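You operate a simulated robot arm through the tools that you are given. There is no shell and no other tool.

The job below is to be done with a simulated two-armed robot. You get a single attempt, and the scene is never put back.

JOB
Set the resistor box as the test card says and hold the reading.
Fine: box switch on; multimeter on its 2000 ohm range.

Only the result counts: the job must be done as asked and must still hold three seconds after the hand-in. Knocking over, shifting, dropping, spilling or breaking anything else fails it.

ROBOT AND FRAMES
Two 6-joint arms with two-finger parallel grippers on one trunk that stands fixed in place. Base frame: the origin is at the foot of the trunk, x ahead of it, y to its left, z up. Readings come in cm, rad, newtons and seconds.
The left shoulder is at [-7.7, 17.7, 83.2], the right one opposite. With the tool pointing down near the work surface each hand reaches from about 12 to 74 cm from the base axis, measured 20 degrees to its own side. Payload 1.57 kg a hand.
The tool frame of a hand sits at the grasp point between the pads (the TCP): z along the fingers, y along the line on which they close. The tips reach 3 cm beyond it. The gripper opens to 8 cm. The fingers are 1.7 cm wide and 1.2 cm thick; the gripper's body (4 by 8.2 cm) begins 8 cm behind the TCP.
Orientation is that of the tool frame in the base frame, as [roll, pitch, yaw] about the fixed x, y, z axes, in that order (R = Rz(yaw) Ry(pitch) Rx(roll)). With the fingers straight down and closing along the base's y, the tool's x points along the base's -x, its y along +y and its z along -z.

CONTROLS
- The arms move only by the tool play_rows. It takes "left_series", "right_series" or both (then of equal length, played together; a hand with none holds still); each is a list of rows, each a list of 3 entries, a list of its own where there are three numbers: the shift along the base's x, y, z in mm, then the turn, a rotation vector about the base's x, y, z in rad, then the closure in counts, from 0 (fully open) to 255 (shut). In form: [[[tx, ty, tz], [rx, ry, rz], hand], ...]. A call has 1 to 20 rows; each row shifts and turns the commanded pose from where the row before left it. A row lasts 0.2 s, in which the tool goes at most 5 cm and 0.15 rad; a call with a longer step from one row to the next is refused whole, and so is a gripper value outside its range. Where a pose cannot be reached the arm comes as near as it can. A force on the tool above 40 N (or 10 N above the force at the start of the call, whichever is more), or a blocked arm, ends the call early, and 0.2 s more pass. The fingers move at their own pace (about 7.2 cm/s each) and stop on an object; they squeeze with about 29 N. The grip force told is the motor's: it shows also when the fingers shut on nothing. Time passes only in rows, and 0.2 s behind the last, so rows that do not move let the fingers close. It gives the time, the measured TCP pose, the force on the tool (base axes), the opening and the grip force at its end, in the units of the frame above (readings bear some noise), with the torque about the TCP (base axes, N m) and any sound that the robot's microphone picked up.
- Cameras (640 x 400 px; columns grow to the right, rows downward): "scene" is now at [3.84, -0.97, 155.75]; the picture's right is [-0.13, -0.99, 0.00], its down [-0.73, 0.10, -0.67] and it looks along [0.67, -0.09, -0.74] (base axes); focal length 371 px, centre (320, 200). "left" rides on the left gripper at [7.2, 0.7, -12.2] in its tool frame; the picture's right is [-0.09, 1.00, 0.00], its down [-0.84, -0.08, -0.54] and it looks along [-0.54, -0.05, 0.84] (tool axes); focal length 238 px, centre (320, 200). "right" rides on the right gripper at [7.2, -0.7, -12.2] in its tool frame; the picture's right is [0.09, 1.00, 0.00], its down [-0.84, 0.08, -0.54] and it looks along [-0.54, 0.05, 0.84] (tool axes); focal length 238 px, centre (320, 200). There is no depth. A picture from a camera that has moved, and an enlarged one, comes with that camera's place and axes in the base frame and with its lens.
- get_image(camera): a new picture of that camera. The clock stands still meanwhile.
- lift_body(by): moves the trunk up (or, below 0, down) by that many cm; the arms and the scene camera ride with it, the base frame stays. It gives what a move gives, with no picture.
- turn_head(pan, tilt): turns the head with the scene camera to pan (to the left, within 2.496 rad either way) and tilt (down, from -0.506 to 1.204), counted from straight ahead of the robot (the tilt from the chest, where the trunk bows). It gives what a move gives.
- close_up(camera, box): a new picture of the part [left, top, right, bottom] of that camera's present view, enlarged. The clock stands still meanwhile.
- finish_job(): hands the job in; it is judged then, once.

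Places have to be worked out from the pictures, the camera data and where the tool is seen. Open the grippers and draw the arms clear of the work before you hand the job in, unless the task says otherwise.

The tools are called after "Call:" by a JSON object that holds its "api" and its "payload". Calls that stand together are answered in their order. play_rows: Moves the arms, as the interface text tells. Its arguments: {"type":"object","properties":{"left_series":{"type":"array","items":{"type":"array"}},"right_series":{"type":"array","items":{"type":"array"}}},"required":[]} The other tools are called the same way: lift_body (by) moves the trunk up or down; turn_head (pan, tilt) turns the head that bears the scene camera; get_image (camera) takes a picture; close_up (camera, box) takes an enlarged picture of a part of a camera's view; finish_job () hands the job in.

At the start:

```text
time_s: 0.0
left_ee_pos: [53.43, 4.75, 103.41]
left_ee_rot: [3.141, -0.001, -3.141]
left_ft_force: [-0.2, 0.8, 0.3]
left_ft_torque: [0.0, -0.01, 0.01]
left_width: 7.99
left_grip_force: 0.2
right_ee_pos: [41.68, -31.86, 108.16]
right_ee_rot: [-3.141, 0.0, -3.14]
right_ft_force: [0.6, 0.2, 0.6]
right_ft_torque: [0.03, -0.01, -0.01]
right_width: 8.0
right_grip_force: 0.0
trunk travel left (down, up): [-27.5, 5.3]
head pan, tilt (commanded): [-0.134, 0.833]
```

scene: 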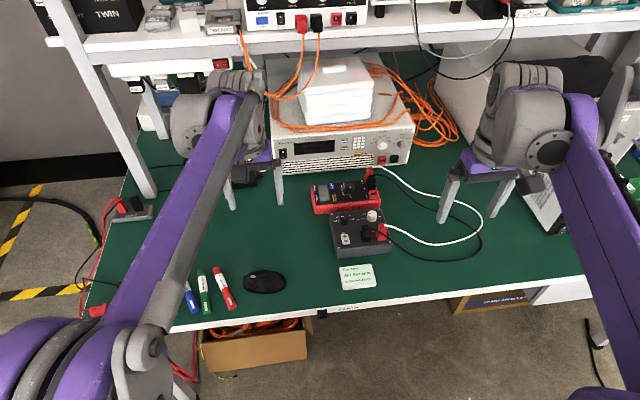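
right: 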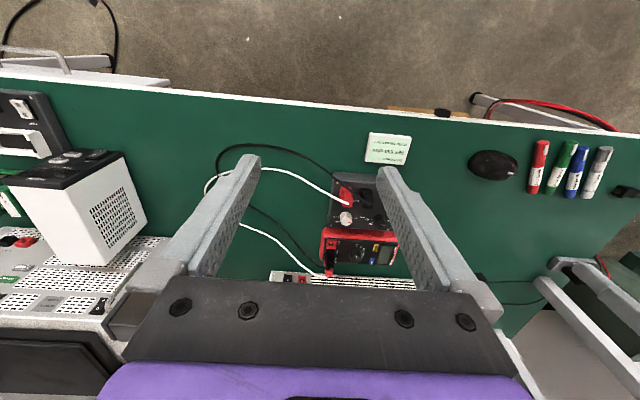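
left: 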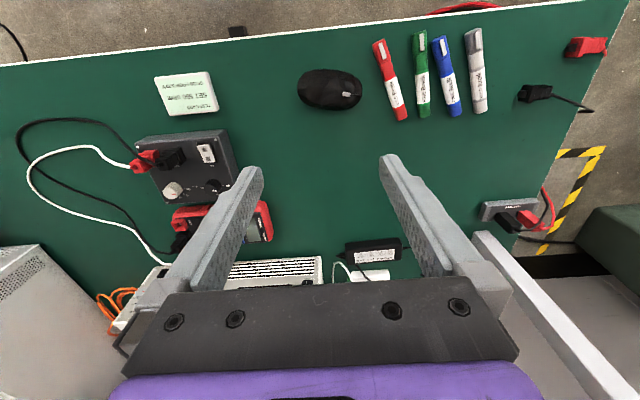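

The box, multimeter and test card sit in the middle of the bench. I'll take enlarged pictures to read the card, the box and the meter.

Call:
{"api": "close_up", "payload": {"camera": "scene", "box": [330, 255, 390, 295]}}

Call:
{"api": "close_up", "payload": {"camera": "scene", "box": [300, 165, 400, 260]}}

Call:
{"api": "close_up", "payload": {"camera": "left", "box": [120, 60, 280, 260]}}

Call:
{"api": "close_up", "payload": {"camera": "right", "box": [310, 120, 430, 280]}}

```text
10.00 times, centred on (360, 275) of scene
camera zoom: at [3.84, -0.97, 155.75], right [-0.13, -0.99, 0.0], down [-0.73, 0.1, -0.67], along [0.67, -0.09, -0.74], focal length 3709 px, centre (-80, -550)
```

zoom: 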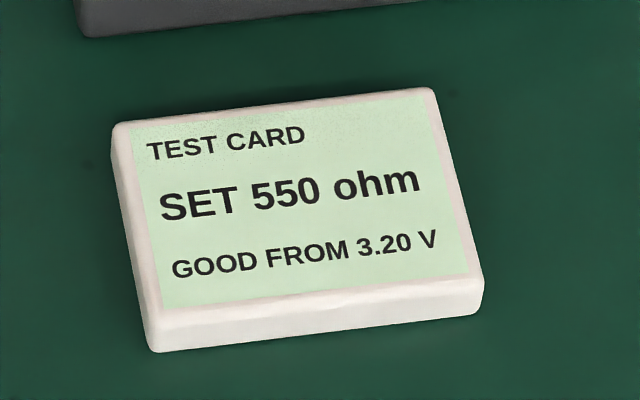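

```text
4.21 times, centred on (350, 212) of scene
camera zoom: at [3.84, -0.97, 155.75], right [-0.13, -0.99, 0.0], down [-0.73, 0.1, -0.67], along [0.67, -0.09, -0.74], focal length 1562 px, centre (194, 147)
```

zoom: 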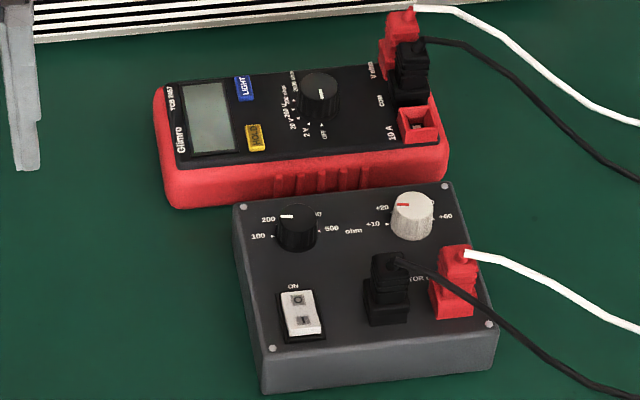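

```text
2.00 times, centred on (200, 160) of left
camera zoom: at [46.38, 5.51, 115.69], right [0.09, 1.0, 0.0], down [0.84, -0.08, 0.54], along [0.54, -0.05, -0.84], focal length 477 px, centre (560, 280)
```

zoom: 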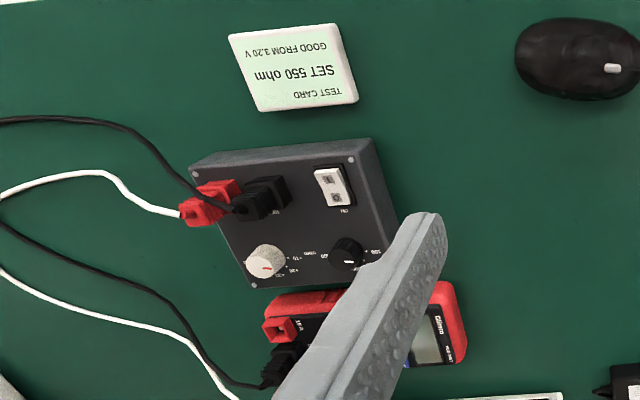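

```text
2.50 times, centred on (370, 200) of right
camera zoom: at [34.26, -32.47, 120.14], right [-0.09, 1.0, 0.0], down [0.84, 0.08, 0.54], along [0.54, 0.05, -0.84], focal length 596 px, centre (195, 200)
```

zoom: 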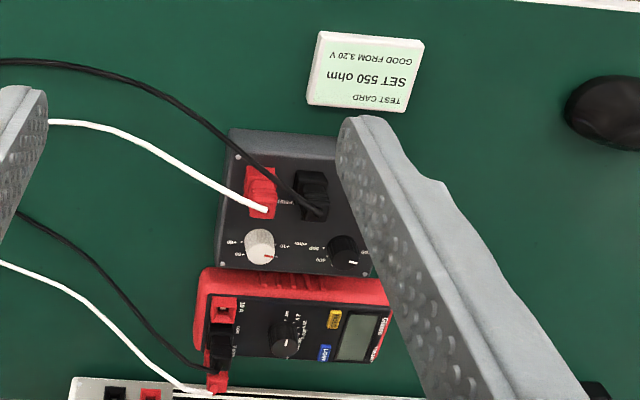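

The card says "SET 550 ohm", and the meter has a dial plus a HOLD button. I'll zoom in further on the dials to read the labels.

Call:
{"api": "close_up", "payload": {"camera": "scene", "box": [355, 208, 385, 226]}}

Call:
{"api": "close_up", "payload": {"camera": "scene", "box": [330, 208, 360, 226]}}

Call:
{"api": "close_up", "payload": {"camera": "scene", "box": [350, 176, 390, 201]}}

Call:
{"api": "close_up", "payload": {"camera": "scene", "box": [310, 178, 365, 212]}}

Call:
{"api": "close_up", "payload": {"camera": "scene", "box": [335, 225, 367, 245]}}

```text
16.00 times, centred on (370, 217) of scene
camera zoom: at [3.84, -0.97, 155.75], right [-0.13, -0.99, 0.0], down [-0.73, 0.1, -0.67], along [0.67, -0.09, -0.74], focal length 5935 px, centre (-480, -72)
```

zoom: 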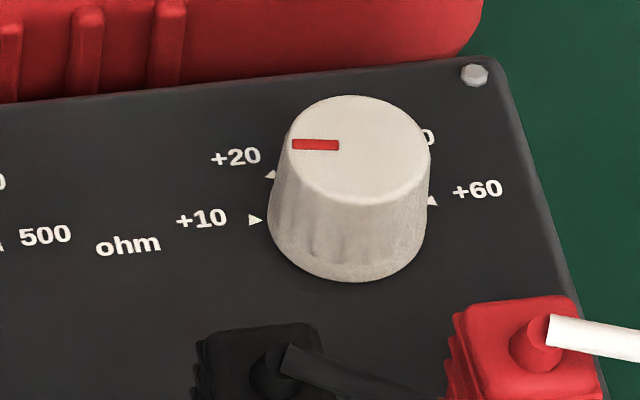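

```text
16.00 times, centred on (345, 217) of scene
camera zoom: at [3.84, -0.97, 155.75], right [-0.13, -0.99, 0.0], down [-0.73, 0.1, -0.67], along [0.67, -0.09, -0.74], focal length 5935 px, centre (-80, -72)
```

zoom: 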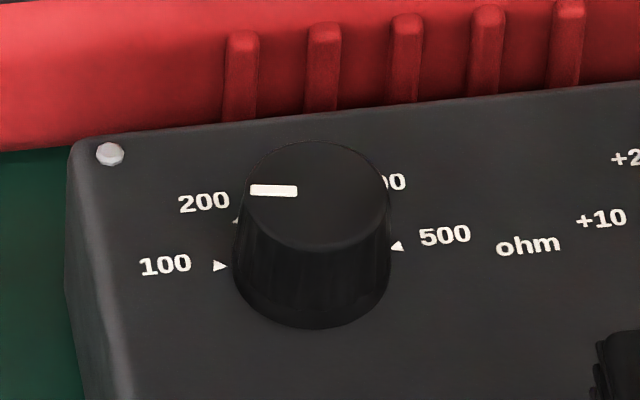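

```text
16.00 times, centred on (370, 188) of scene
camera zoom: at [3.84, -0.97, 155.75], right [-0.13, -0.99, 0.0], down [-0.73, 0.1, -0.67], along [0.67, -0.09, -0.74], focal length 5935 px, centre (-480, 384)
```

zoom: 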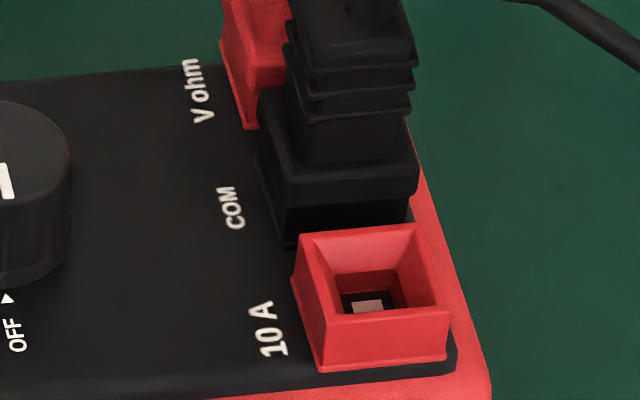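

```text
11.64 times, centred on (338, 195) of scene
camera zoom: at [3.84, -0.97, 155.75], right [-0.13, -0.99, 0.0], down [-0.73, 0.1, -0.67], along [0.67, -0.09, -0.74], focal length 4316 px, centre (116, 258)
```

zoom: 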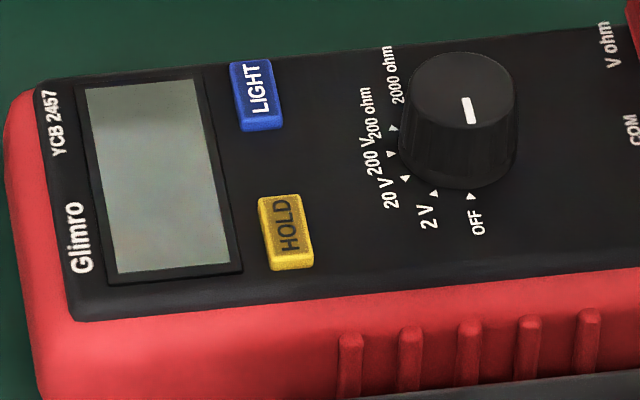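

```text
16.00 times, centred on (351, 235) of scene
camera zoom: at [3.84, -0.97, 155.75], right [-0.13, -0.99, 0.0], down [-0.73, 0.1, -0.67], along [0.67, -0.09, -0.74], focal length 5935 px, centre (-176, -360)
```

zoom: 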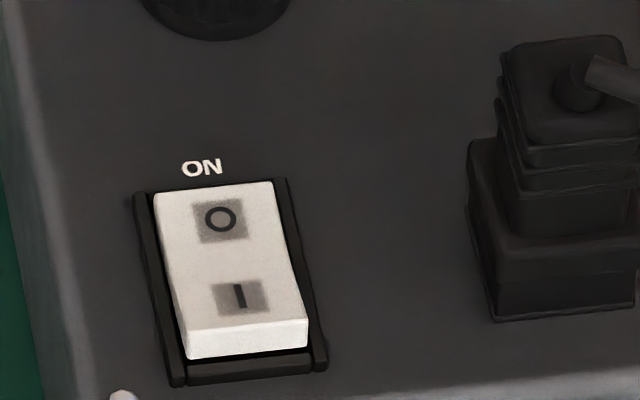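

Triangulating from the three cameras: the card top is at about z 74, the box's fine knob near (66, -23.5, 78), and the meter dial further out near x 77. I'll bring the right hand, with its camera, over the box for a closer look, and draw the left hand back a bit.

Call:
{"api": "play_rows", "payload": {"right_series": [[[20, 18, -20], [0, 0, 0], 0], [[25, 22, -32], [0, 0, 0], 0], [[25, 22, -32], [0, 0, 0], 0], [[25, 22, -32], [0, 0, 0], 0], [[18, 18, -32], [0, 0, 0], 0], [[0, 0, 0], [0, 0, 0], 0]], "left_series": [[[-20, 25, 0], [0, 0, 0], 0], [[-20, 25, 0], [0, 0, 0], 0], [[-20, 25, 0], [0, 0, 0], 0], [[-20, 25, 0], [0, 0, 0], 0], [[-20, 25, 0], [0, 0, 0], 0], [[0, 0, 0], [0, 0, 0], 0]]}}

```text
time_s: 1.4
left_ee_pos: [43.5, 17.37, 103.23]
left_ee_rot: [-3.14, -0.001, 3.14]
left_ft_force: [0.7, -0.1, 0.2]
left_ft_torque: [0.01, 0.02, 0.01]
left_width: 8.0
left_grip_force: 0.0
right_ee_pos: [52.84, -21.5, 92.65]
right_ee_rot: [-3.141, 0.0, 3.141]
right_ft_force: [0.5, 0.3, -0.5]
right_ft_torque: [-0.01, -0.01, 0.04]
right_width: 8.0
right_grip_force: 0.1
trunk travel left (down, up): [-27.5, 5.3]
head pan, tilt (commanded): [-0.134, 0.833]
```

The right hand is now above and in front of the box. I'll look through its camera and the scene camera.

Call:
{"api": "get_image", "payload": {"camera": "right"}}

Call:
{"api": "get_image", "payload": {"camera": "scene"}}

Call:
{"api": "close_up", "payload": {"camera": "right", "box": [220, 80, 420, 205]}}

```text
taken
camera right: at [45.5, -22.11, 104.78], right [-0.09, 1.0, 0.0], down [0.84, 0.08, 0.54], along [0.54, 0.05, -0.84], focal length 238 px, centre (320, 200)
```

right: 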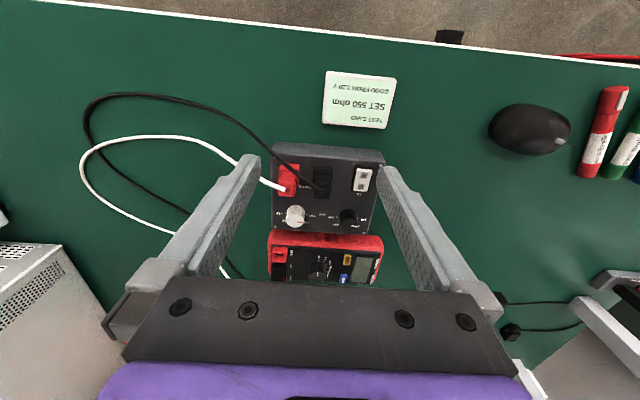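

```text
taken
camera scene: at [3.82, -1.01, 155.75], right [-0.13, -0.99, 0.0], down [-0.73, 0.1, -0.67], along [0.67, -0.09, -0.74], focal length 371 px, centre (320, 200)
```

scene: 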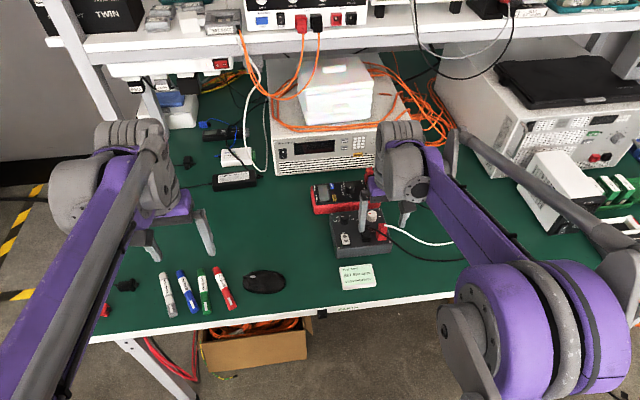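

```text
3.20 times, centred on (320, 142) of right
camera zoom: at [45.5, -22.11, 104.78], right [-0.09, 1.0, 0.0], down [0.84, 0.08, 0.54], along [0.54, 0.05, -0.84], focal length 763 px, centre (320, 384)
```

zoom: 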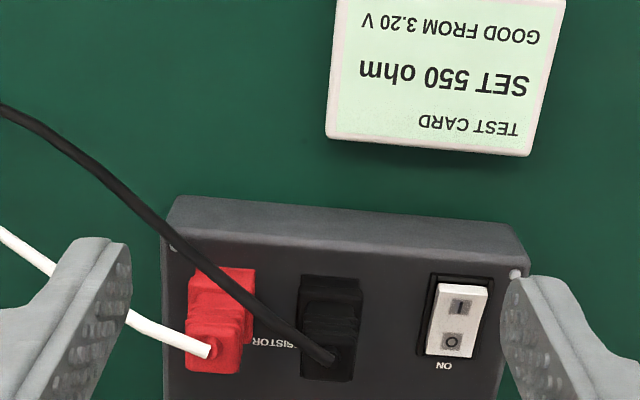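

The right camera sees the box and meter well. I'll zoom on the box knobs and on the meter.

Call:
{"api": "close_up", "payload": {"camera": "right", "box": [265, 190, 345, 240]}}

Call:
{"api": "close_up", "payload": {"camera": "right", "box": [315, 190, 395, 240]}}

Call:
{"api": "close_up", "payload": {"camera": "right", "box": [260, 230, 400, 290]}}

Call:
{"api": "close_up", "payload": {"camera": "scene", "box": [300, 165, 400, 260]}}

```text
8.00 times, centred on (305, 215) of right
camera zoom: at [45.5, -22.11, 104.78], right [-0.09, 1.0, 0.0], down [0.84, 0.08, 0.54], along [0.54, 0.05, -0.84], focal length 1907 px, centre (440, 80)
```

zoom: 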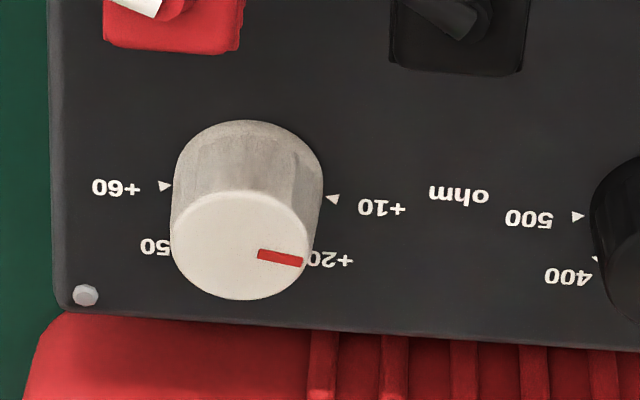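

```text
8.00 times, centred on (355, 215) of right
camera zoom: at [45.5, -22.11, 104.78], right [-0.09, 1.0, 0.0], down [0.84, 0.08, 0.54], along [0.54, 0.05, -0.84], focal length 1907 px, centre (40, 80)
```

zoom: 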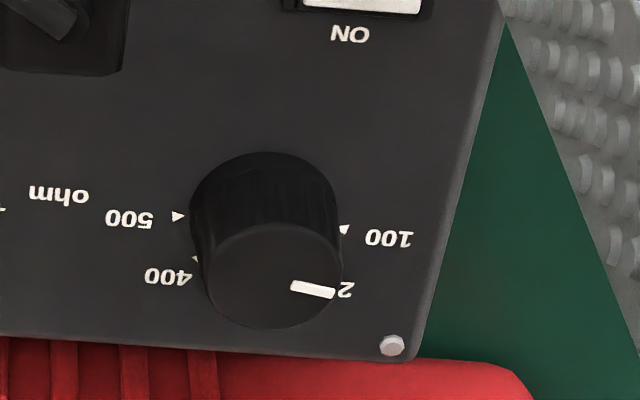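

```text
4.57 times, centred on (330, 260) of right
camera zoom: at [45.5, -22.11, 104.78], right [-0.09, 1.0, 0.0], down [0.84, 0.08, 0.54], along [0.54, 0.05, -0.84], focal length 1090 px, centre (274, -74)
```

zoom: 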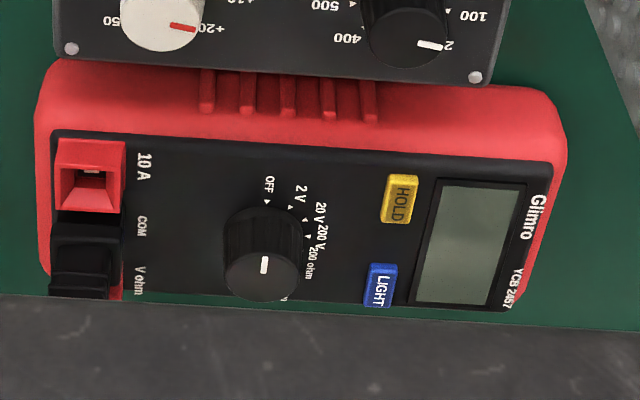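

```text
4.21 times, centred on (350, 212) of scene
camera zoom: at [3.82, -1.01, 155.75], right [-0.13, -0.99, 0.0], down [-0.73, 0.1, -0.67], along [0.67, -0.09, -0.74], focal length 1562 px, centre (194, 147)
```

zoom: 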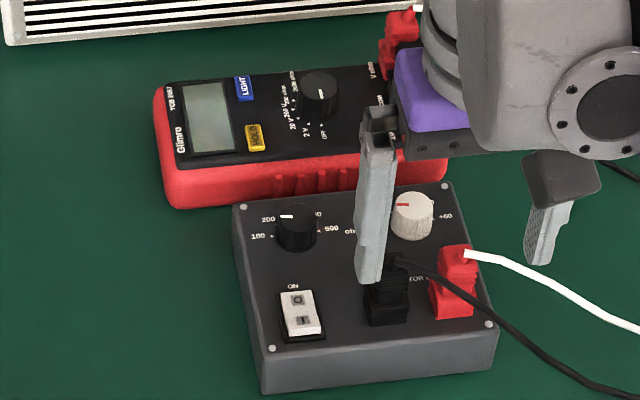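

The card asks for 550 = 500 + 50. The box knobs run 100–500 and +10–+60, and the meter dial sits at OFF with 2000 ohm about 150° clockwise of it, so I'll move the hand forward to see the meter and find how far I can reach.

Call:
{"api": "play_rows", "payload": {"right_series": [[[30, 0, 10], [0, 0, 0], 0], [[40, 3, 10], [0, 0, 0], 0], [[40, 3, 5], [0, 0, 0], 0], [[32, 3, 0], [0, 0, 0], 0], [[0, 0, 0], [0, 0, 0], 0]]}}

```text
time_s: 2.6
left_ee_pos: [43.4, 17.53, 103.21]
left_ee_rot: [3.141, 0.0, -3.141]
left_ft_force: [-0.5, 0.3, -0.6]
left_ft_torque: [-0.02, -0.06, 0.03]
left_width: 8.01
left_grip_force: 0.0
right_ee_pos: [67.19, -20.89, 95.47]
right_ee_rot: [3.142, -0.001, 3.141]
right_ft_force: [0.2, -0.2, 0.3]
right_ft_torque: [-0.05, 0.0, -0.01]
right_width: 8.03
right_grip_force: 0.0
trunk travel left (down, up): [-27.5, 5.3]
head pan, tilt (commanded): [-0.134, 0.833]
```

Reached (67.2, -20.9, 95.5) with the tool pointing down. Now I'll look at the meter from here.

Call:
{"api": "get_image", "payload": {"camera": "right"}}

Call:
{"api": "close_up", "payload": {"camera": "right", "box": [250, 140, 410, 240]}}

Call:
{"api": "get_image", "payload": {"camera": "scene"}}

```text
taken
camera right: at [59.87, -21.43, 107.53], right [-0.09, 1.0, 0.0], down [0.84, 0.08, 0.54], along [0.54, 0.05, -0.84], focal length 238 px, centre (320, 200)
```

right: 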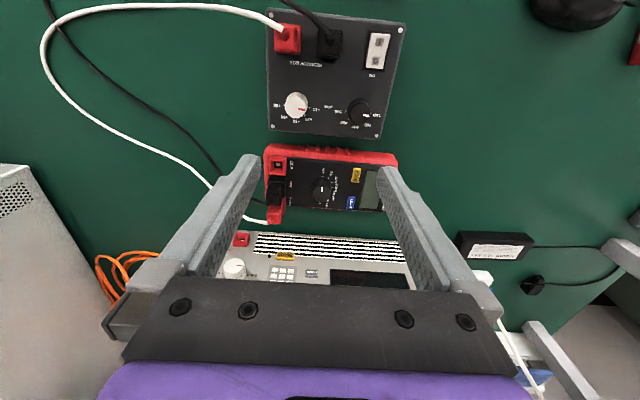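

```text
4.00 times, centred on (330, 190) of right
camera zoom: at [59.87, -21.43, 107.53], right [-0.09, 1.0, 0.0], down [0.84, 0.08, 0.54], along [0.54, 0.05, -0.84], focal length 953 px, centre (280, 240)
```

zoom: 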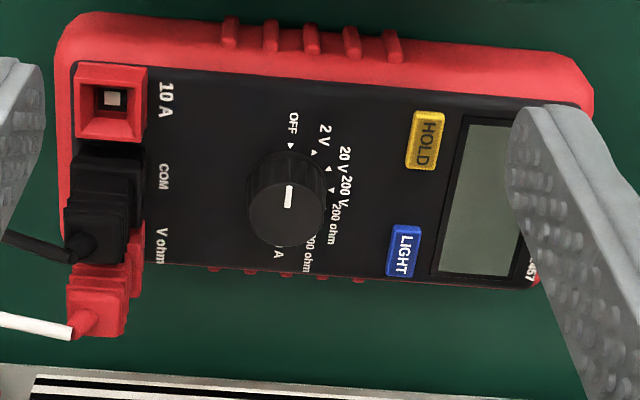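

```text
taken
camera scene: at [3.72, -0.94, 155.75], right [-0.13, -0.99, 0.0], down [-0.73, 0.1, -0.67], along [0.67, -0.09, -0.74], focal length 371 px, centre (320, 200)
```

scene: 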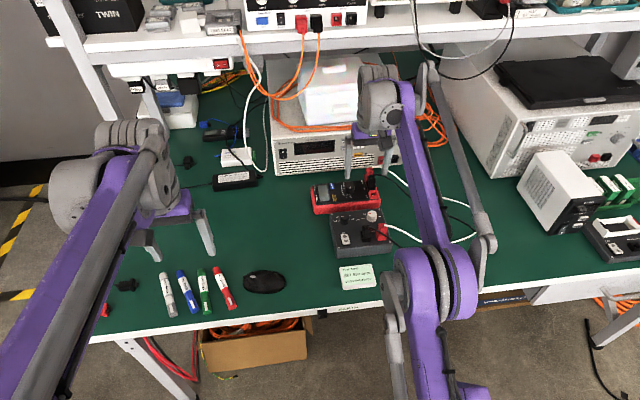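

The meter dial triangulates to about (77.2, -19.65, 79), a bit beyond the stated reach. I'll raise the trunk, which carries the hand up with it, and then test how far forward the tool gets pointing straight down.

Call:
{"api": "lift_body", "payload": {"by": 5.2}}

Call:
{"api": "close_up", "payload": {"camera": "right", "box": [255, 0, 415, 150]}}

```text
time_s: 3.5
left_ee_pos: [43.31, 17.19, 108.7]
left_ee_rot: [3.141, 0.0, -3.14]
left_ft_force: [0.3, 0.1, -0.3]
left_ft_torque: [0.02, 0.0, 0.01]
left_width: 8.0
left_grip_force: 0.0
right_ee_pos: [66.97, -20.76, 101.01]
right_ee_rot: [3.142, 0.001, 3.141]
right_ft_force: [-0.4, -0.6, 0.4]
right_ft_torque: [-0.03, -0.02, -0.01]
right_width: 7.97
right_grip_force: 0.2
trunk travel left (down, up): [-32.7, 0.1]
head pan, tilt (commanded): [-0.134, 0.833]
```

```text
2.67 times, centred on (335, 75) of right
camera zoom: at [59.67, -21.38, 113.03], right [-0.09, 1.0, 0.0], down [0.84, 0.08, 0.54], along [0.54, 0.05, -0.84], focal length 636 px, centre (280, 533)
```

zoom: 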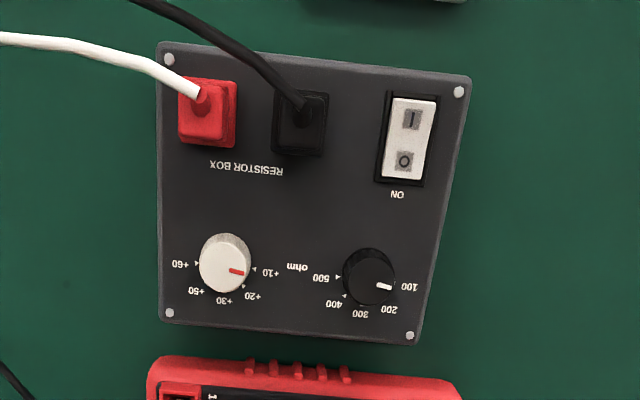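

Now the box panel can be seen from above. I'll zoom on both knobs to read the label positions and pointer angles.

Call:
{"api": "close_up", "payload": {"camera": "right", "box": [290, 50, 330, 80]}}

Call:
{"api": "close_up", "payload": {"camera": "right", "box": [326, 54, 366, 84]}}

Call:
{"api": "close_up", "payload": {"camera": "right", "box": [300, 150, 360, 190]}}

```text
13.33 times, centred on (310, 65) of right
camera zoom: at [59.67, -21.38, 113.03], right [-0.09, 1.0, 0.0], down [0.84, 0.08, 0.54], along [0.54, 0.05, -0.84], focal length 3178 px, centre (453, 2000)
```

zoom: 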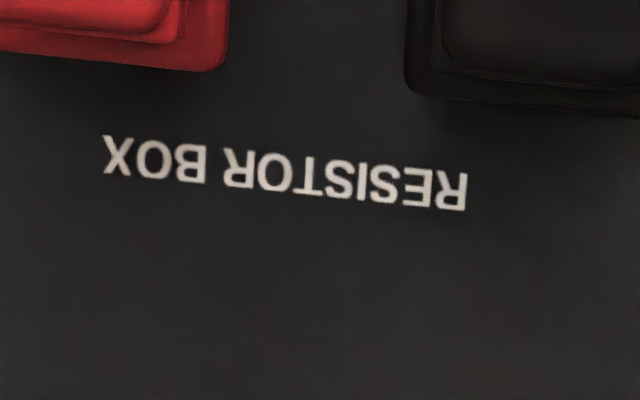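

```text
13.33 times, centred on (346, 69) of right
camera zoom: at [59.67, -21.38, 113.03], right [-0.09, 1.0, 0.0], down [0.84, 0.08, 0.54], along [0.54, 0.05, -0.84], focal length 3178 px, centre (-27, 1947)
```

zoom: 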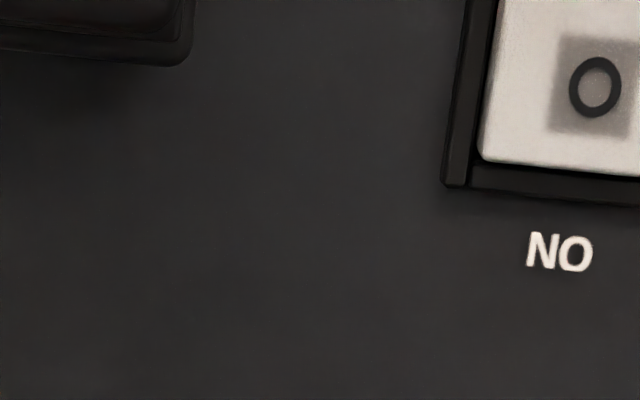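

```text
10.00 times, centred on (330, 170) of right
camera zoom: at [59.67, -21.38, 113.03], right [-0.09, 1.0, 0.0], down [0.84, 0.08, 0.54], along [0.54, 0.05, -0.84], focal length 2384 px, centre (220, 500)
```

zoom: 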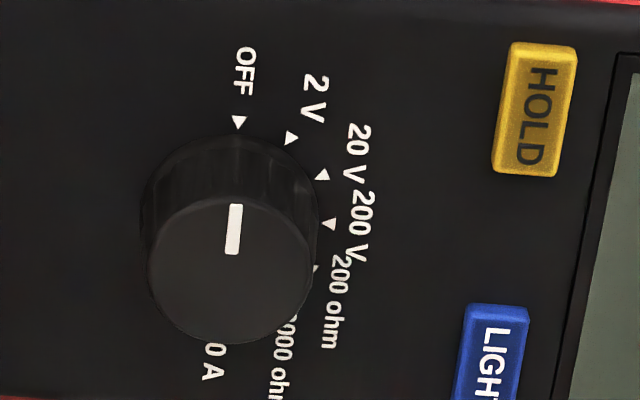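

I'll zoom on the knobs at the right pixel positions.

Call:
{"api": "close_up", "payload": {"camera": "right", "box": [280, 85, 320, 115]}}

Call:
{"api": "close_up", "payload": {"camera": "right", "box": [334, 90, 374, 120]}}

Call:
{"api": "close_up", "payload": {"camera": "right", "box": [345, 30, 390, 70]}}

```text
13.33 times, centred on (300, 100) of right
camera zoom: at [59.67, -21.38, 113.03], right [-0.09, 1.0, 0.0], down [0.84, 0.08, 0.54], along [0.54, 0.05, -0.84], focal length 3178 px, centre (587, 1533)
```

zoom: 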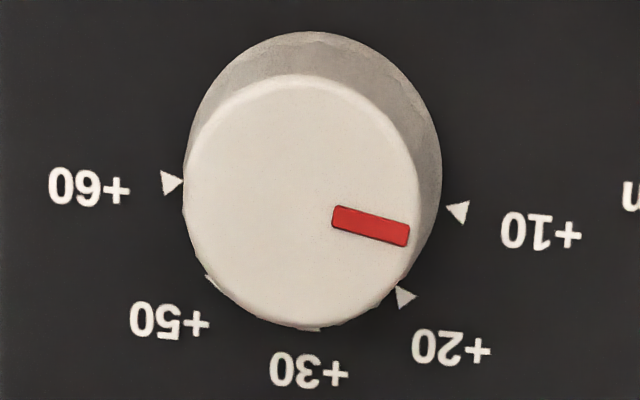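

```text
13.33 times, centred on (354, 105) of right
camera zoom: at [59.67, -21.38, 113.03], right [-0.09, 1.0, 0.0], down [0.84, 0.08, 0.54], along [0.54, 0.05, -0.84], focal length 3178 px, centre (-133, 1467)
```

zoom: 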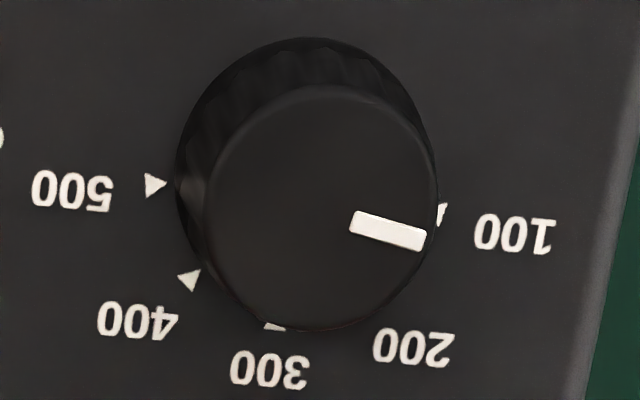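

```text
10.00 times, centred on (368, 50) of right
camera zoom: at [59.67, -21.38, 113.03], right [-0.09, 1.0, 0.0], down [0.84, 0.08, 0.54], along [0.54, 0.05, -0.84], focal length 2384 px, centre (-155, 1700)
```

zoom: 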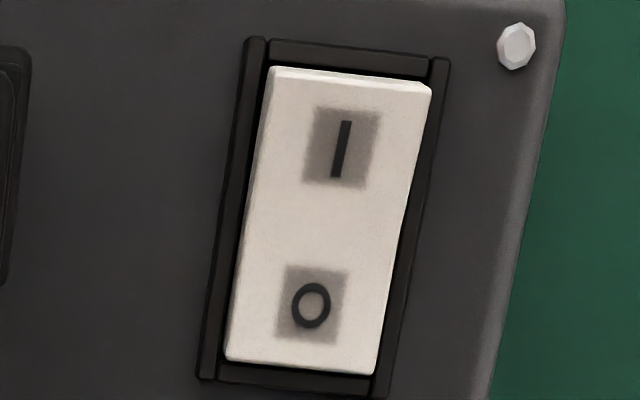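

The geometry is consistent: box panel at z 76.5, coarse knob at (66.4, -16.0), fine knob at (66.45, -23.7), meter dial at (77.6, -19.6) with its top at z 78.3, and HOLD at (75.1, -14.8, 76.8). The fine knob's labels run +10, +20, +30, +50, +60 in 45° steps. I'll test reach over the dial at a safe height.

Call:
{"api": "play_rows", "payload": {"right_series": [[[30, 4, -10], [0, 0, 0], 0], [[30, 4, -25], [0, 0, 0], 0], [[30, 4, -35], [0, 0, 0], 0], [[16, 0, -40], [0, 0, 0], 0], [[0, 0, 0], [0, 0, 0], 0], [[0, 0, 0], [0, 0, 0], 0]]}}

```text
time_s: 4.9
left_ee_pos: [43.57, 17.23, 108.74]
left_ee_rot: [3.141, 0.001, -3.141]
left_ft_force: [-0.5, -0.2, -1.0]
left_ft_torque: [0.01, -0.01, -0.02]
left_width: 8.0
left_grip_force: 0.0
right_ee_pos: [73.56, -19.55, 89.89]
right_ee_rot: [3.141, 0.0, -3.141]
right_ft_force: [0.0, -0.6, 0.4]
right_ft_torque: [0.0, 0.02, -0.02]
right_width: 8.0
right_grip_force: 0.2
right hand out of reach, approached as far as the arm can: row 2, 3, 4
trunk travel left (down, up): [-32.7, 0.1]
head pan, tilt (commanded): [-0.134, 0.833]
```

Straight down, the arm stops at x = 73.6, so the meter dial will need a small forward tilt of the hand. I'll start with the coarse box knob, which is within reach: draw back toward (66.4, -16), with the fingers part closed.

Call:
{"api": "play_rows", "payload": {"right_series": [[[-36, 18, 0], [0, 0, 0], 80], [[-36, 17, 0], [0, 0, 0], 80], [[0, 0, 0], [0, 0, 0], 80]]}}

```text
time_s: 5.7
left_ee_pos: [43.51, 17.29, 108.71]
left_ee_rot: [3.14, 0.001, 3.141]
left_ft_force: [1.2, 0.2, 0.2]
left_ft_torque: [-0.01, -0.02, 0.05]
left_width: 8.02
left_grip_force: 0.0
right_ee_pos: [66.31, -16.45, 90.02]
right_ee_rot: [3.142, -0.001, 3.141]
right_ft_force: [0.8, 0.8, -0.9]
right_ft_torque: [-0.01, 0.01, 0.01]
right_width: 5.49
right_grip_force: 0.1
trunk travel left (down, up): [-32.7, 0.1]
head pan, tilt (commanded): [-0.134, 0.833]
```

The commanded pose follows what was reached, so I'm now at about (66.3, -16.4, 90). I'll go down a little and check how the fingers line up with the coarse knob.

Call:
{"api": "play_rows", "payload": {"right_series": [[[0, 3, -30], [0, 0, 0], 80], [[0, 0, -25], [0, 0, 0], 80], [[0, 0, 0], [0, 0, 0], 80]]}}

Call:
{"api": "get_image", "payload": {"camera": "right"}}

Call:
{"api": "close_up", "payload": {"camera": "right", "box": [240, 110, 400, 210]}}

Call:
{"api": "close_up", "payload": {"camera": "scene", "box": [300, 150, 420, 260]}}

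```text
time_s: 6.5
left_ee_pos: [43.38, 17.29, 108.65]
left_ee_rot: [-3.141, 0.0, -3.14]
left_ft_force: [0.1, -0.1, 0.3]
left_ft_torque: [0.02, 0.05, -0.01]
left_width: 8.02
left_grip_force: 0.0
right_ee_pos: [66.58, -16.0, 84.75]
right_ee_rot: [-3.14, 0.001, 3.142]
right_ft_force: [0.7, -0.1, -1.0]
right_ft_torque: [-0.01, -0.02, -0.01]
right_width: 5.49
right_grip_force: 0.1
trunk travel left (down, up): [-32.7, 0.1]
head pan, tilt (commanded): [-0.134, 0.833]
```

```text
taken
camera right: at [59.23, -16.48, 96.8], right [-0.09, 1.0, 0.0], down [0.84, 0.08, 0.54], along [0.54, 0.05, -0.84], focal length 238 px, centre (320, 200)
```

right: 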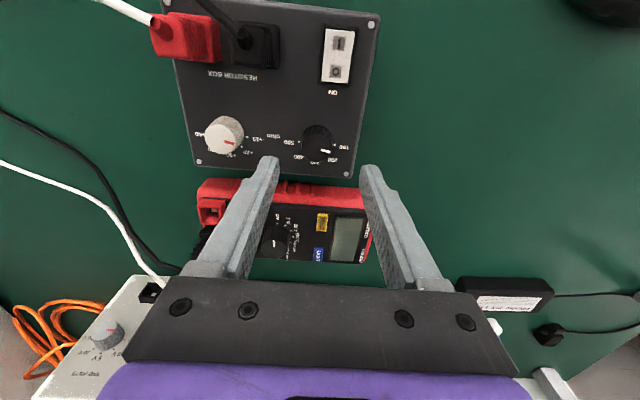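

```text
4.00 times, centred on (320, 160) of right
camera zoom: at [59.23, -16.48, 96.8], right [-0.09, 1.0, 0.0], down [0.84, 0.08, 0.54], along [0.54, 0.05, -0.84], focal length 953 px, centre (320, 360)
```

zoom: 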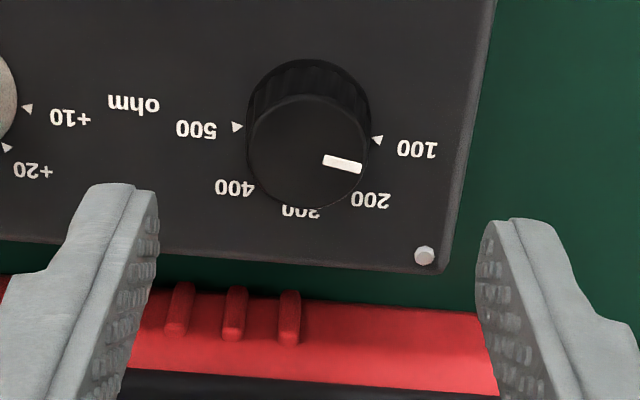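

```text
3.64 times, centred on (360, 205) of scene
camera zoom: at [3.58, -0.95, 161.21], right [-0.13, -0.99, 0.0], down [-0.73, 0.1, -0.67], along [0.67, -0.09, -0.74], focal length 1349 px, centre (174, 182)
```

zoom: 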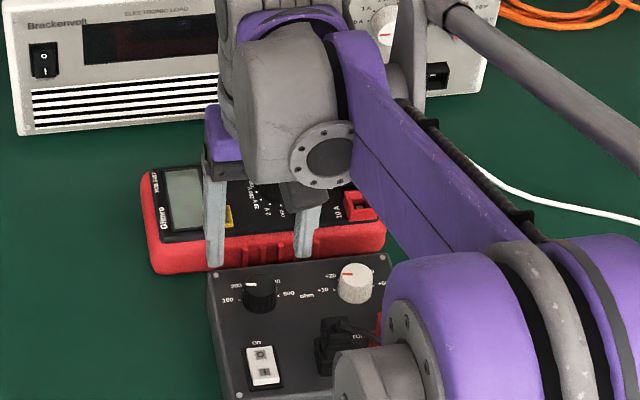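

At this height the picture shows the knob about 2.6 mm nearer to the robot and 3.2 mm to the right of the tool axis. I'll correct for that and turn the hand +45° so it can turn the knob clockwise through a 90° stroke. Then I'll check again.

Call:
{"api": "play_rows", "payload": {"right_series": [[[-2.6, -3.2, 0], [0, 0, 0.131], 80], [[0, 0, 0], [0, 0, 0.131], 80], [[0, 0, 0], [0, 0, 0.131], 80], [[0, 0, 0], [0, 0, 0.131], 80], [[0, 0, 0], [0, 0, 0.131], 80], [[0, 0, 0], [0, 0, 0.131], 80], [[0, 0, -10], [0, 0, 0], 80], [[0, 0, -10], [0, 0, 0], 80], [[0, 0, 0], [0, 0, 0], 80]]}}

Call:
{"api": "get_image", "payload": {"camera": "right"}}

Call:
{"api": "close_up", "payload": {"camera": "right", "box": [240, 110, 400, 210]}}

```text
time_s: 8.5
left_ee_pos: [43.62, 17.24, 108.73]
left_ee_rot: [-3.141, -0.001, -3.141]
left_ft_force: [-0.3, -0.1, -0.3]
left_ft_torque: [0.0, 0.02, 0.02]
left_width: 8.0
left_grip_force: 0.0
right_ee_pos: [66.36, -16.16, 82.76]
right_ee_rot: [-3.141, 0.0, -2.354]
right_ft_force: [-0.1, 0.2, 0.1]
right_ft_torque: [-0.03, -0.01, 0.0]
right_width: 5.51
right_grip_force: 0.0
trunk travel left (down, up): [-32.7, 0.1]
head pan, tilt (commanded): [-0.134, 0.833]
```

```text
taken
camera right: at [61.67, -21.52, 94.82], right [-0.77, 0.64, 0.0], down [0.54, 0.65, 0.54], along [0.35, 0.42, -0.84], focal length 238 px, centre (320, 200)
```

right: 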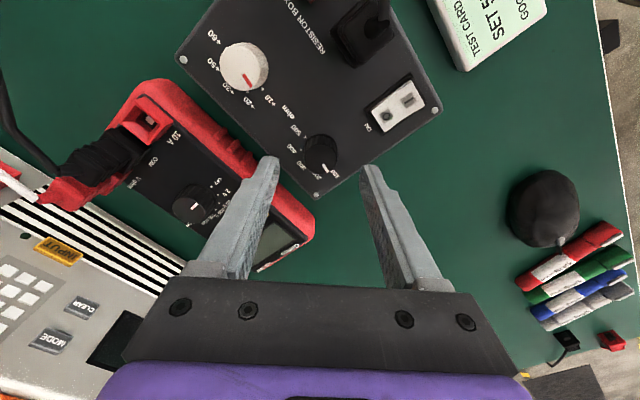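

```text
4.00 times, centred on (320, 160) of right
camera zoom: at [61.67, -21.52, 94.82], right [-0.77, 0.64, 0.0], down [0.54, 0.65, 0.54], along [0.35, 0.42, -0.84], focal length 953 px, centre (320, 360)
```

zoom: 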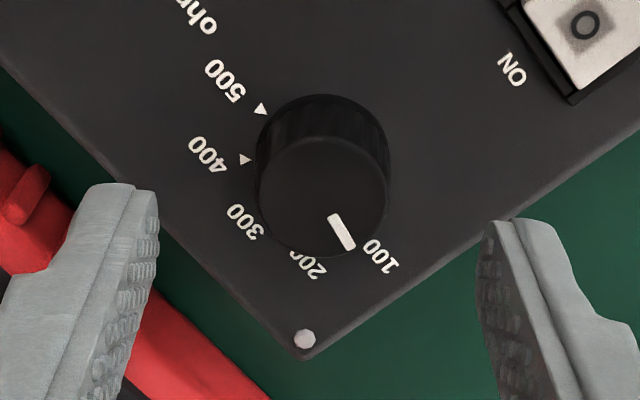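

The knob sits on the tool axis across the closing line, so it is centred between the fingers. I'll go down to about z 80.2, so the tips end 0.6 cm above the panel, and close gently in steps.

Call:
{"api": "play_rows", "payload": {"right_series": [[[-0.6, -0.8, -13], [0, 0, 0], 80], [[0, 0, -13], [0, 0, 0], 80], [[0, 0, 0], [0, 0, 0], 80], [[0, 0, 0], [0, 0, 0], 140], [[0, 0, 0], [0, 0, 0], 160], [[0, 0, 0], [0, 0, 0], 165], [[0, 0, 0], [0, 0, 0], 165]]}}

Call:
{"api": "close_up", "payload": {"camera": "right", "box": [240, 110, 400, 210]}}

```text
time_s: 10.1
left_ee_pos: [43.52, 17.3, 108.68]
left_ee_rot: [3.141, 0.001, 3.141]
left_ft_force: [-1.0, 0.1, 0.2]
left_ft_torque: [0.01, 0.01, 0.01]
left_width: 8.0
left_grip_force: 0.0
right_ee_pos: [66.38, -16.22, 80.11]
right_ee_rot: [-3.142, -0.001, -2.356]
right_ft_force: [1.3, -0.1, 0.2]
right_ft_torque: [-0.02, 0.03, -0.06]
right_width: 2.83
right_grip_force: 0.0
trunk travel left (down, up): [-32.7, 0.1]
head pan, tilt (commanded): [-0.134, 0.833]
```

```text
4.00 times, centred on (320, 160) of right
camera zoom: at [61.56, -21.6, 92.3], right [-0.77, 0.64, 0.0], down [0.54, 0.65, 0.54], along [0.35, 0.42, -0.84], focal length 953 px, centre (320, 360)
```

zoom: 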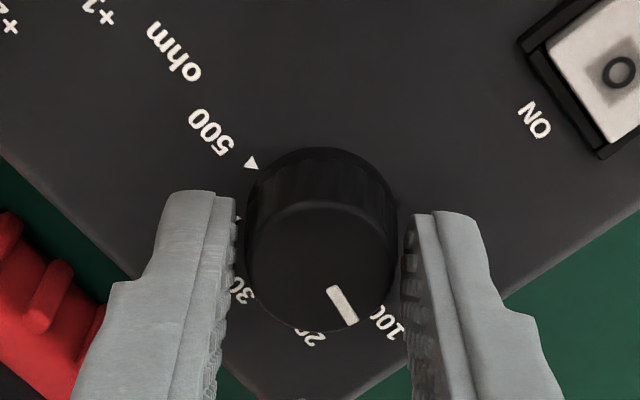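

The knob is evenly between the pads with about 2 mm of gap on each side. I'll close onto it and turn clockwise 90° in small rows.

Call:
{"api": "play_rows", "payload": {"right_series": [[[0, 0, 0], [0, 0, 0], 200], [[0, 0, 0], [0, 0, 0], 200], [[0, 0, 0], [0, 0, -0.1], 200], [[0, 0, 0], [0, 0, -0.1], 200], [[0, 0, 0], [0, 0, 0], 200]]}}

Call:
{"api": "close_up", "payload": {"camera": "right", "box": [240, 110, 400, 210]}}

```text
time_s: 11.3
left_ee_pos: [43.43, 17.3, 108.69]
left_ee_rot: [-3.141, 0.0, 3.14]
left_ft_force: [-0.4, -0.1, 0.4]
left_ft_torque: [-0.01, 0.02, -0.02]
left_width: 7.98
left_grip_force: 0.0
right_ee_pos: [66.28, -16.22, 80.23]
right_ee_rot: [-3.14, -0.001, -2.557]
right_ft_force: [0.3, 3.5, 2.2]
right_ft_torque: [0.0, 0.2, -0.04]
right_width: 2.48
right_grip_force: 29.2
trunk travel left (down, up): [-32.7, 0.1]
head pan, tilt (commanded): [-0.134, 0.833]
```

```text
4.00 times, centred on (320, 160) of right
camera zoom: at [60.55, -20.58, 92.29], right [-0.63, 0.78, 0.0], down [0.65, 0.53, 0.54], along [0.42, 0.34, -0.84], focal length 953 px, centre (320, 360)
```

zoom: 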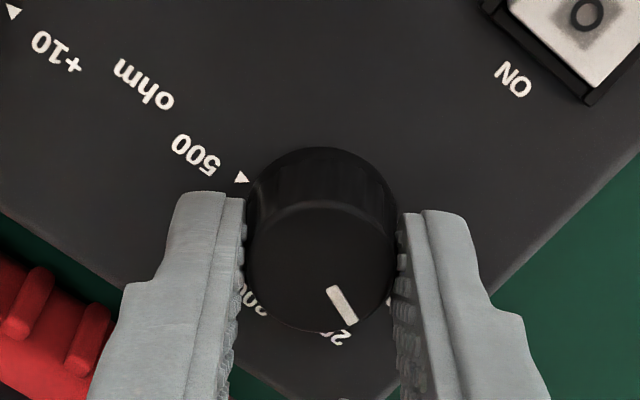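

The knob turns with the hand (width 2.48 cm, small forces). I'll carry on to complete this 90° stroke and look.

Call:
{"api": "play_rows", "payload": {"right_series": [[[0, 0, 0], [0, 0, -0.13], 200], [[0, 0, 0], [0, 0, -0.13], 200], [[0, 0, 0], [0, 0, -0.13], 200], [[0, 0, 0], [0, 0, -0.13], 200], [[0, 0, 0], [0, 0, -0.13], 200], [[0, 0, 0], [0, 0, -0.13], 200], [[0, 0, 0], [0, 0, -0.13], 200], [[0, 0, 0], [0, 0, -0.13], 200], [[0, 0, 0], [0, 0, -0.13], 200], [[0, 0, 0], [0, 0, -0.13], 200], [[0, 0, 0], [0, 0, 0], 200]]}}

Call:
{"api": "close_up", "payload": {"camera": "right", "box": [240, 110, 400, 210]}}

Call:
{"api": "get_image", "payload": {"camera": "right"}}

```text
time_s: 13.7
left_ee_pos: [43.54, 17.28, 108.64]
left_ee_rot: [3.141, 0.001, -3.14]
left_ft_force: [0.6, -0.7, -0.1]
left_ft_torque: [0.03, 0.02, 0.0]
left_width: 8.02
left_grip_force: 0.0
right_ee_pos: [66.22, -16.27, 80.09]
right_ee_rot: [-3.141, 0.003, 2.426]
right_ft_force: [14.1, -2.9, 10.9]
right_ft_torque: [-0.11, -0.45, -0.03]
right_width: 2.48
right_grip_force: 28.9
trunk travel left (down, up): [-32.7, 0.1]
head pan, tilt (commanded): [-0.134, 0.833]
```

```text
4.00 times, centred on (320, 160) of right
camera zoom: at [60.28, -11.94, 92.28], right [0.58, 0.81, 0.0], down [0.68, -0.49, 0.54], along [0.44, -0.32, -0.84], focal length 953 px, centre (320, 360)
```

zoom: 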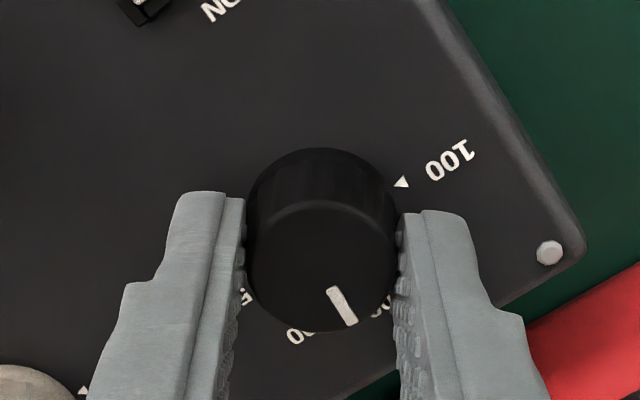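

```text
taken
camera right: at [60.28, -11.94, 92.28], right [0.58, 0.81, 0.0], down [0.68, -0.49, 0.54], along [0.44, -0.32, -0.84], focal length 238 px, centre (320, 200)
```

right: 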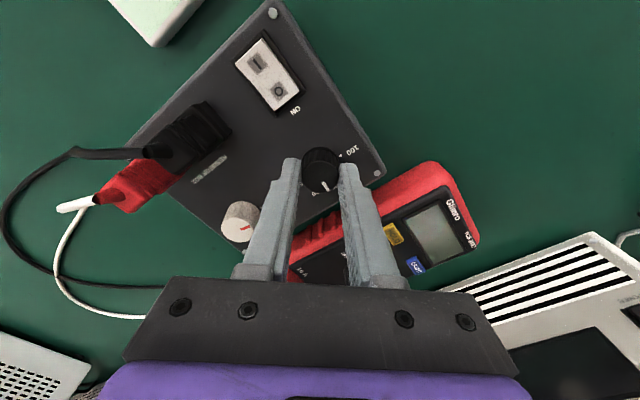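

The knob has turned about 86° and now points near 300. Some side force built up (14 N along x) because the hand isn't exactly on the knob axis. I'll release it, turn the hand back +90°, and check the centring from a picture.

Call:
{"api": "play_rows", "payload": {"right_series": [[[0, 0, 0], [0, 0, 0], 80], [[0, 0, 0], [0, 0, 0], 80], [[0, 0, 0], [0, 0, 0], 80]]}}

Call:
{"api": "close_up", "payload": {"camera": "right", "box": [240, 110, 400, 210]}}

Call:
{"api": "close_up", "payload": {"camera": "scene", "box": [300, 170, 420, 280]}}

```text
time_s: 14.5
left_ee_pos: [43.48, 17.28, 108.73]
left_ee_rot: [3.141, 0.0, 3.139]
left_ft_force: [-0.9, 0.2, -0.5]
left_ft_torque: [0.03, 0.01, 0.01]
left_width: 8.0
left_grip_force: 0.1
right_ee_pos: [66.08, -16.19, 80.17]
right_ee_rot: [-3.14, 0.0, 2.428]
right_ft_force: [0.4, -0.6, 0.5]
right_ft_torque: [0.03, 0.02, -0.01]
right_width: 5.47
right_grip_force: 0.1
trunk travel left (down, up): [-32.7, 0.1]
head pan, tilt (commanded): [-0.134, 0.833]
```

```text
4.00 times, centred on (320, 160) of right
camera zoom: at [60.19, -11.91, 92.28], right [0.58, 0.81, 0.0], down [0.68, -0.49, 0.54], along [0.44, -0.32, -0.84], focal length 953 px, centre (320, 360)
```

zoom: 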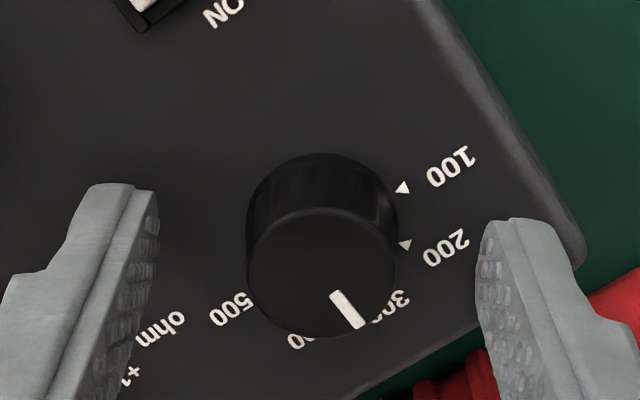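

```text
3.64 times, centred on (360, 225) of scene
camera zoom: at [3.57, -0.96, 161.21], right [-0.13, -0.99, 0.0], down [-0.73, 0.1, -0.67], along [0.67, -0.09, -0.74], focal length 1349 px, centre (174, 109)
```

zoom: 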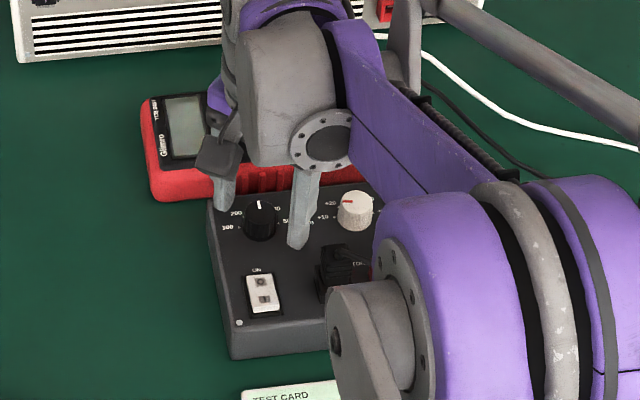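

The knob now points squarely at 300 and the box hasn't moved. The knob axis is about 1 mm further along the camera's "down" direction than the tool axis, so I'll shift by (+0.9, -0.65) mm, turn the open hand back +90°, and check.

Call:
{"api": "play_rows", "payload": {"right_series": [[[0.9, -0.65, 0], [0, 0, 0.131], 80], [[0, 0, 0], [0, 0, 0.131], 80], [[0, 0, 0], [0, 0, 0.131], 80], [[0, 0, 0], [0, 0, 0.131], 80], [[0, 0, 0], [0, 0, 0.131], 80], [[0, 0, 0], [0, 0, 0.131], 80], [[0, 0, 0], [0, 0, 0.131], 80], [[0, 0, 0], [0, 0, 0.131], 80], [[0, 0, 0], [0, 0, 0.131], 80], [[0, 0, 0], [0, 0, 0.131], 80], [[0, 0, 0], [0, 0, 0.131], 80], [[0, 0, 0], [0, 0, 0.131], 80], [[0, 0, 0], [0, 0, 0], 80]]}}

Call:
{"api": "close_up", "payload": {"camera": "right", "box": [240, 110, 400, 210]}}

```text
time_s: 17.3
left_ee_pos: [43.5, 17.31, 108.75]
left_ee_rot: [-3.14, -0.001, 3.141]
left_ft_force: [-0.2, -0.6, -0.2]
left_ft_torque: [-0.01, -0.02, 0.03]
left_width: 8.0
left_grip_force: 0.0
right_ee_pos: [66.38, -16.34, 80.11]
right_ee_rot: [3.141, 0.0, -2.282]
right_ft_force: [-0.4, 0.0, 0.3]
right_ft_torque: [-0.01, 0.01, 0.0]
right_width: 5.49
right_grip_force: 0.1
trunk travel left (down, up): [-32.7, 0.1]
head pan, tilt (commanded): [-0.134, 0.833]
```

```text
4.00 times, centred on (320, 160) of right
camera zoom: at [62.07, -22.05, 92.18], right [-0.81, 0.58, 0.0], down [0.49, 0.68, 0.54], along [0.31, 0.44, -0.84], focal length 953 px, centre (320, 360)
```

zoom: 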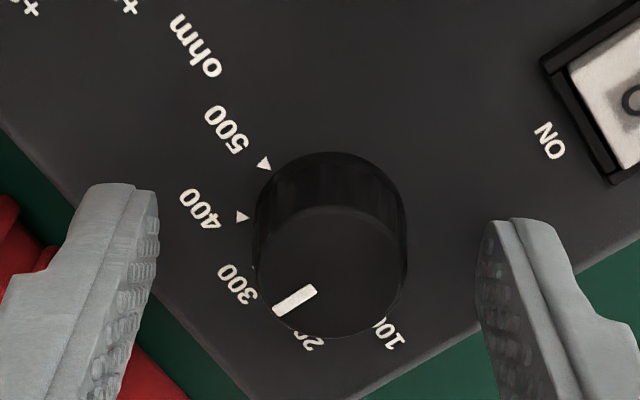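

Comparing the two hand angles, the camera has a small systematic row offset of about 7 zoomed px. The real knob axis is about (-1.3, +0.5) mm from the tool now, so I'll correct that and then grip and turn.

Call:
{"api": "play_rows", "payload": {"right_series": [[[-1.3, 0.5, 0], [0, 0, 0], 80], [[0, 0, 0], [0, 0, 0], 80], [[0, 0, 0], [0, 0, 0], 140], [[0, 0, 0], [0, 0, 0], 165], [[0, 0, 0], [0, 0, 0], 165]]}}

Call:
{"api": "close_up", "payload": {"camera": "right", "box": [240, 110, 400, 210]}}

```text
time_s: 18.5
left_ee_pos: [43.42, 17.16, 108.71]
left_ee_rot: [3.141, 0.001, 3.141]
left_ft_force: [-0.9, -0.8, 0.7]
left_ft_torque: [0.01, -0.02, -0.01]
left_width: 7.99
left_grip_force: 0.0
right_ee_pos: [66.21, -16.12, 80.29]
right_ee_rot: [-3.141, 0.0, -2.284]
right_ft_force: [0.1, 0.3, 0.2]
right_ft_torque: [0.02, 0.02, 0.0]
right_width: 2.82
right_grip_force: 0.1
trunk travel left (down, up): [-32.7, 0.1]
head pan, tilt (commanded): [-0.134, 0.833]
```

```text
4.00 times, centred on (320, 160) of right
camera zoom: at [61.95, -21.96, 92.24], right [-0.81, 0.58, 0.0], down [0.49, 0.68, 0.54], along [0.32, 0.44, -0.84], focal length 953 px, centre (320, 360)
```

zoom: 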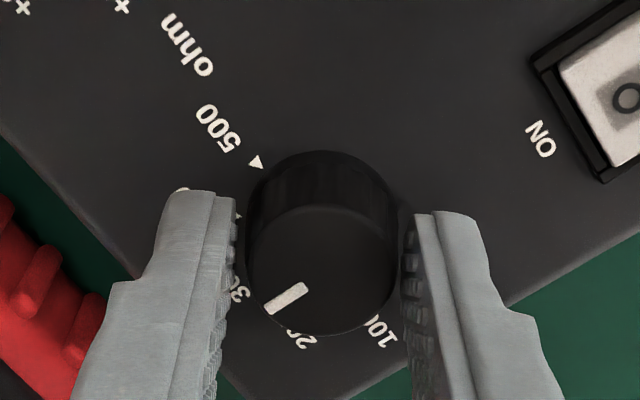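

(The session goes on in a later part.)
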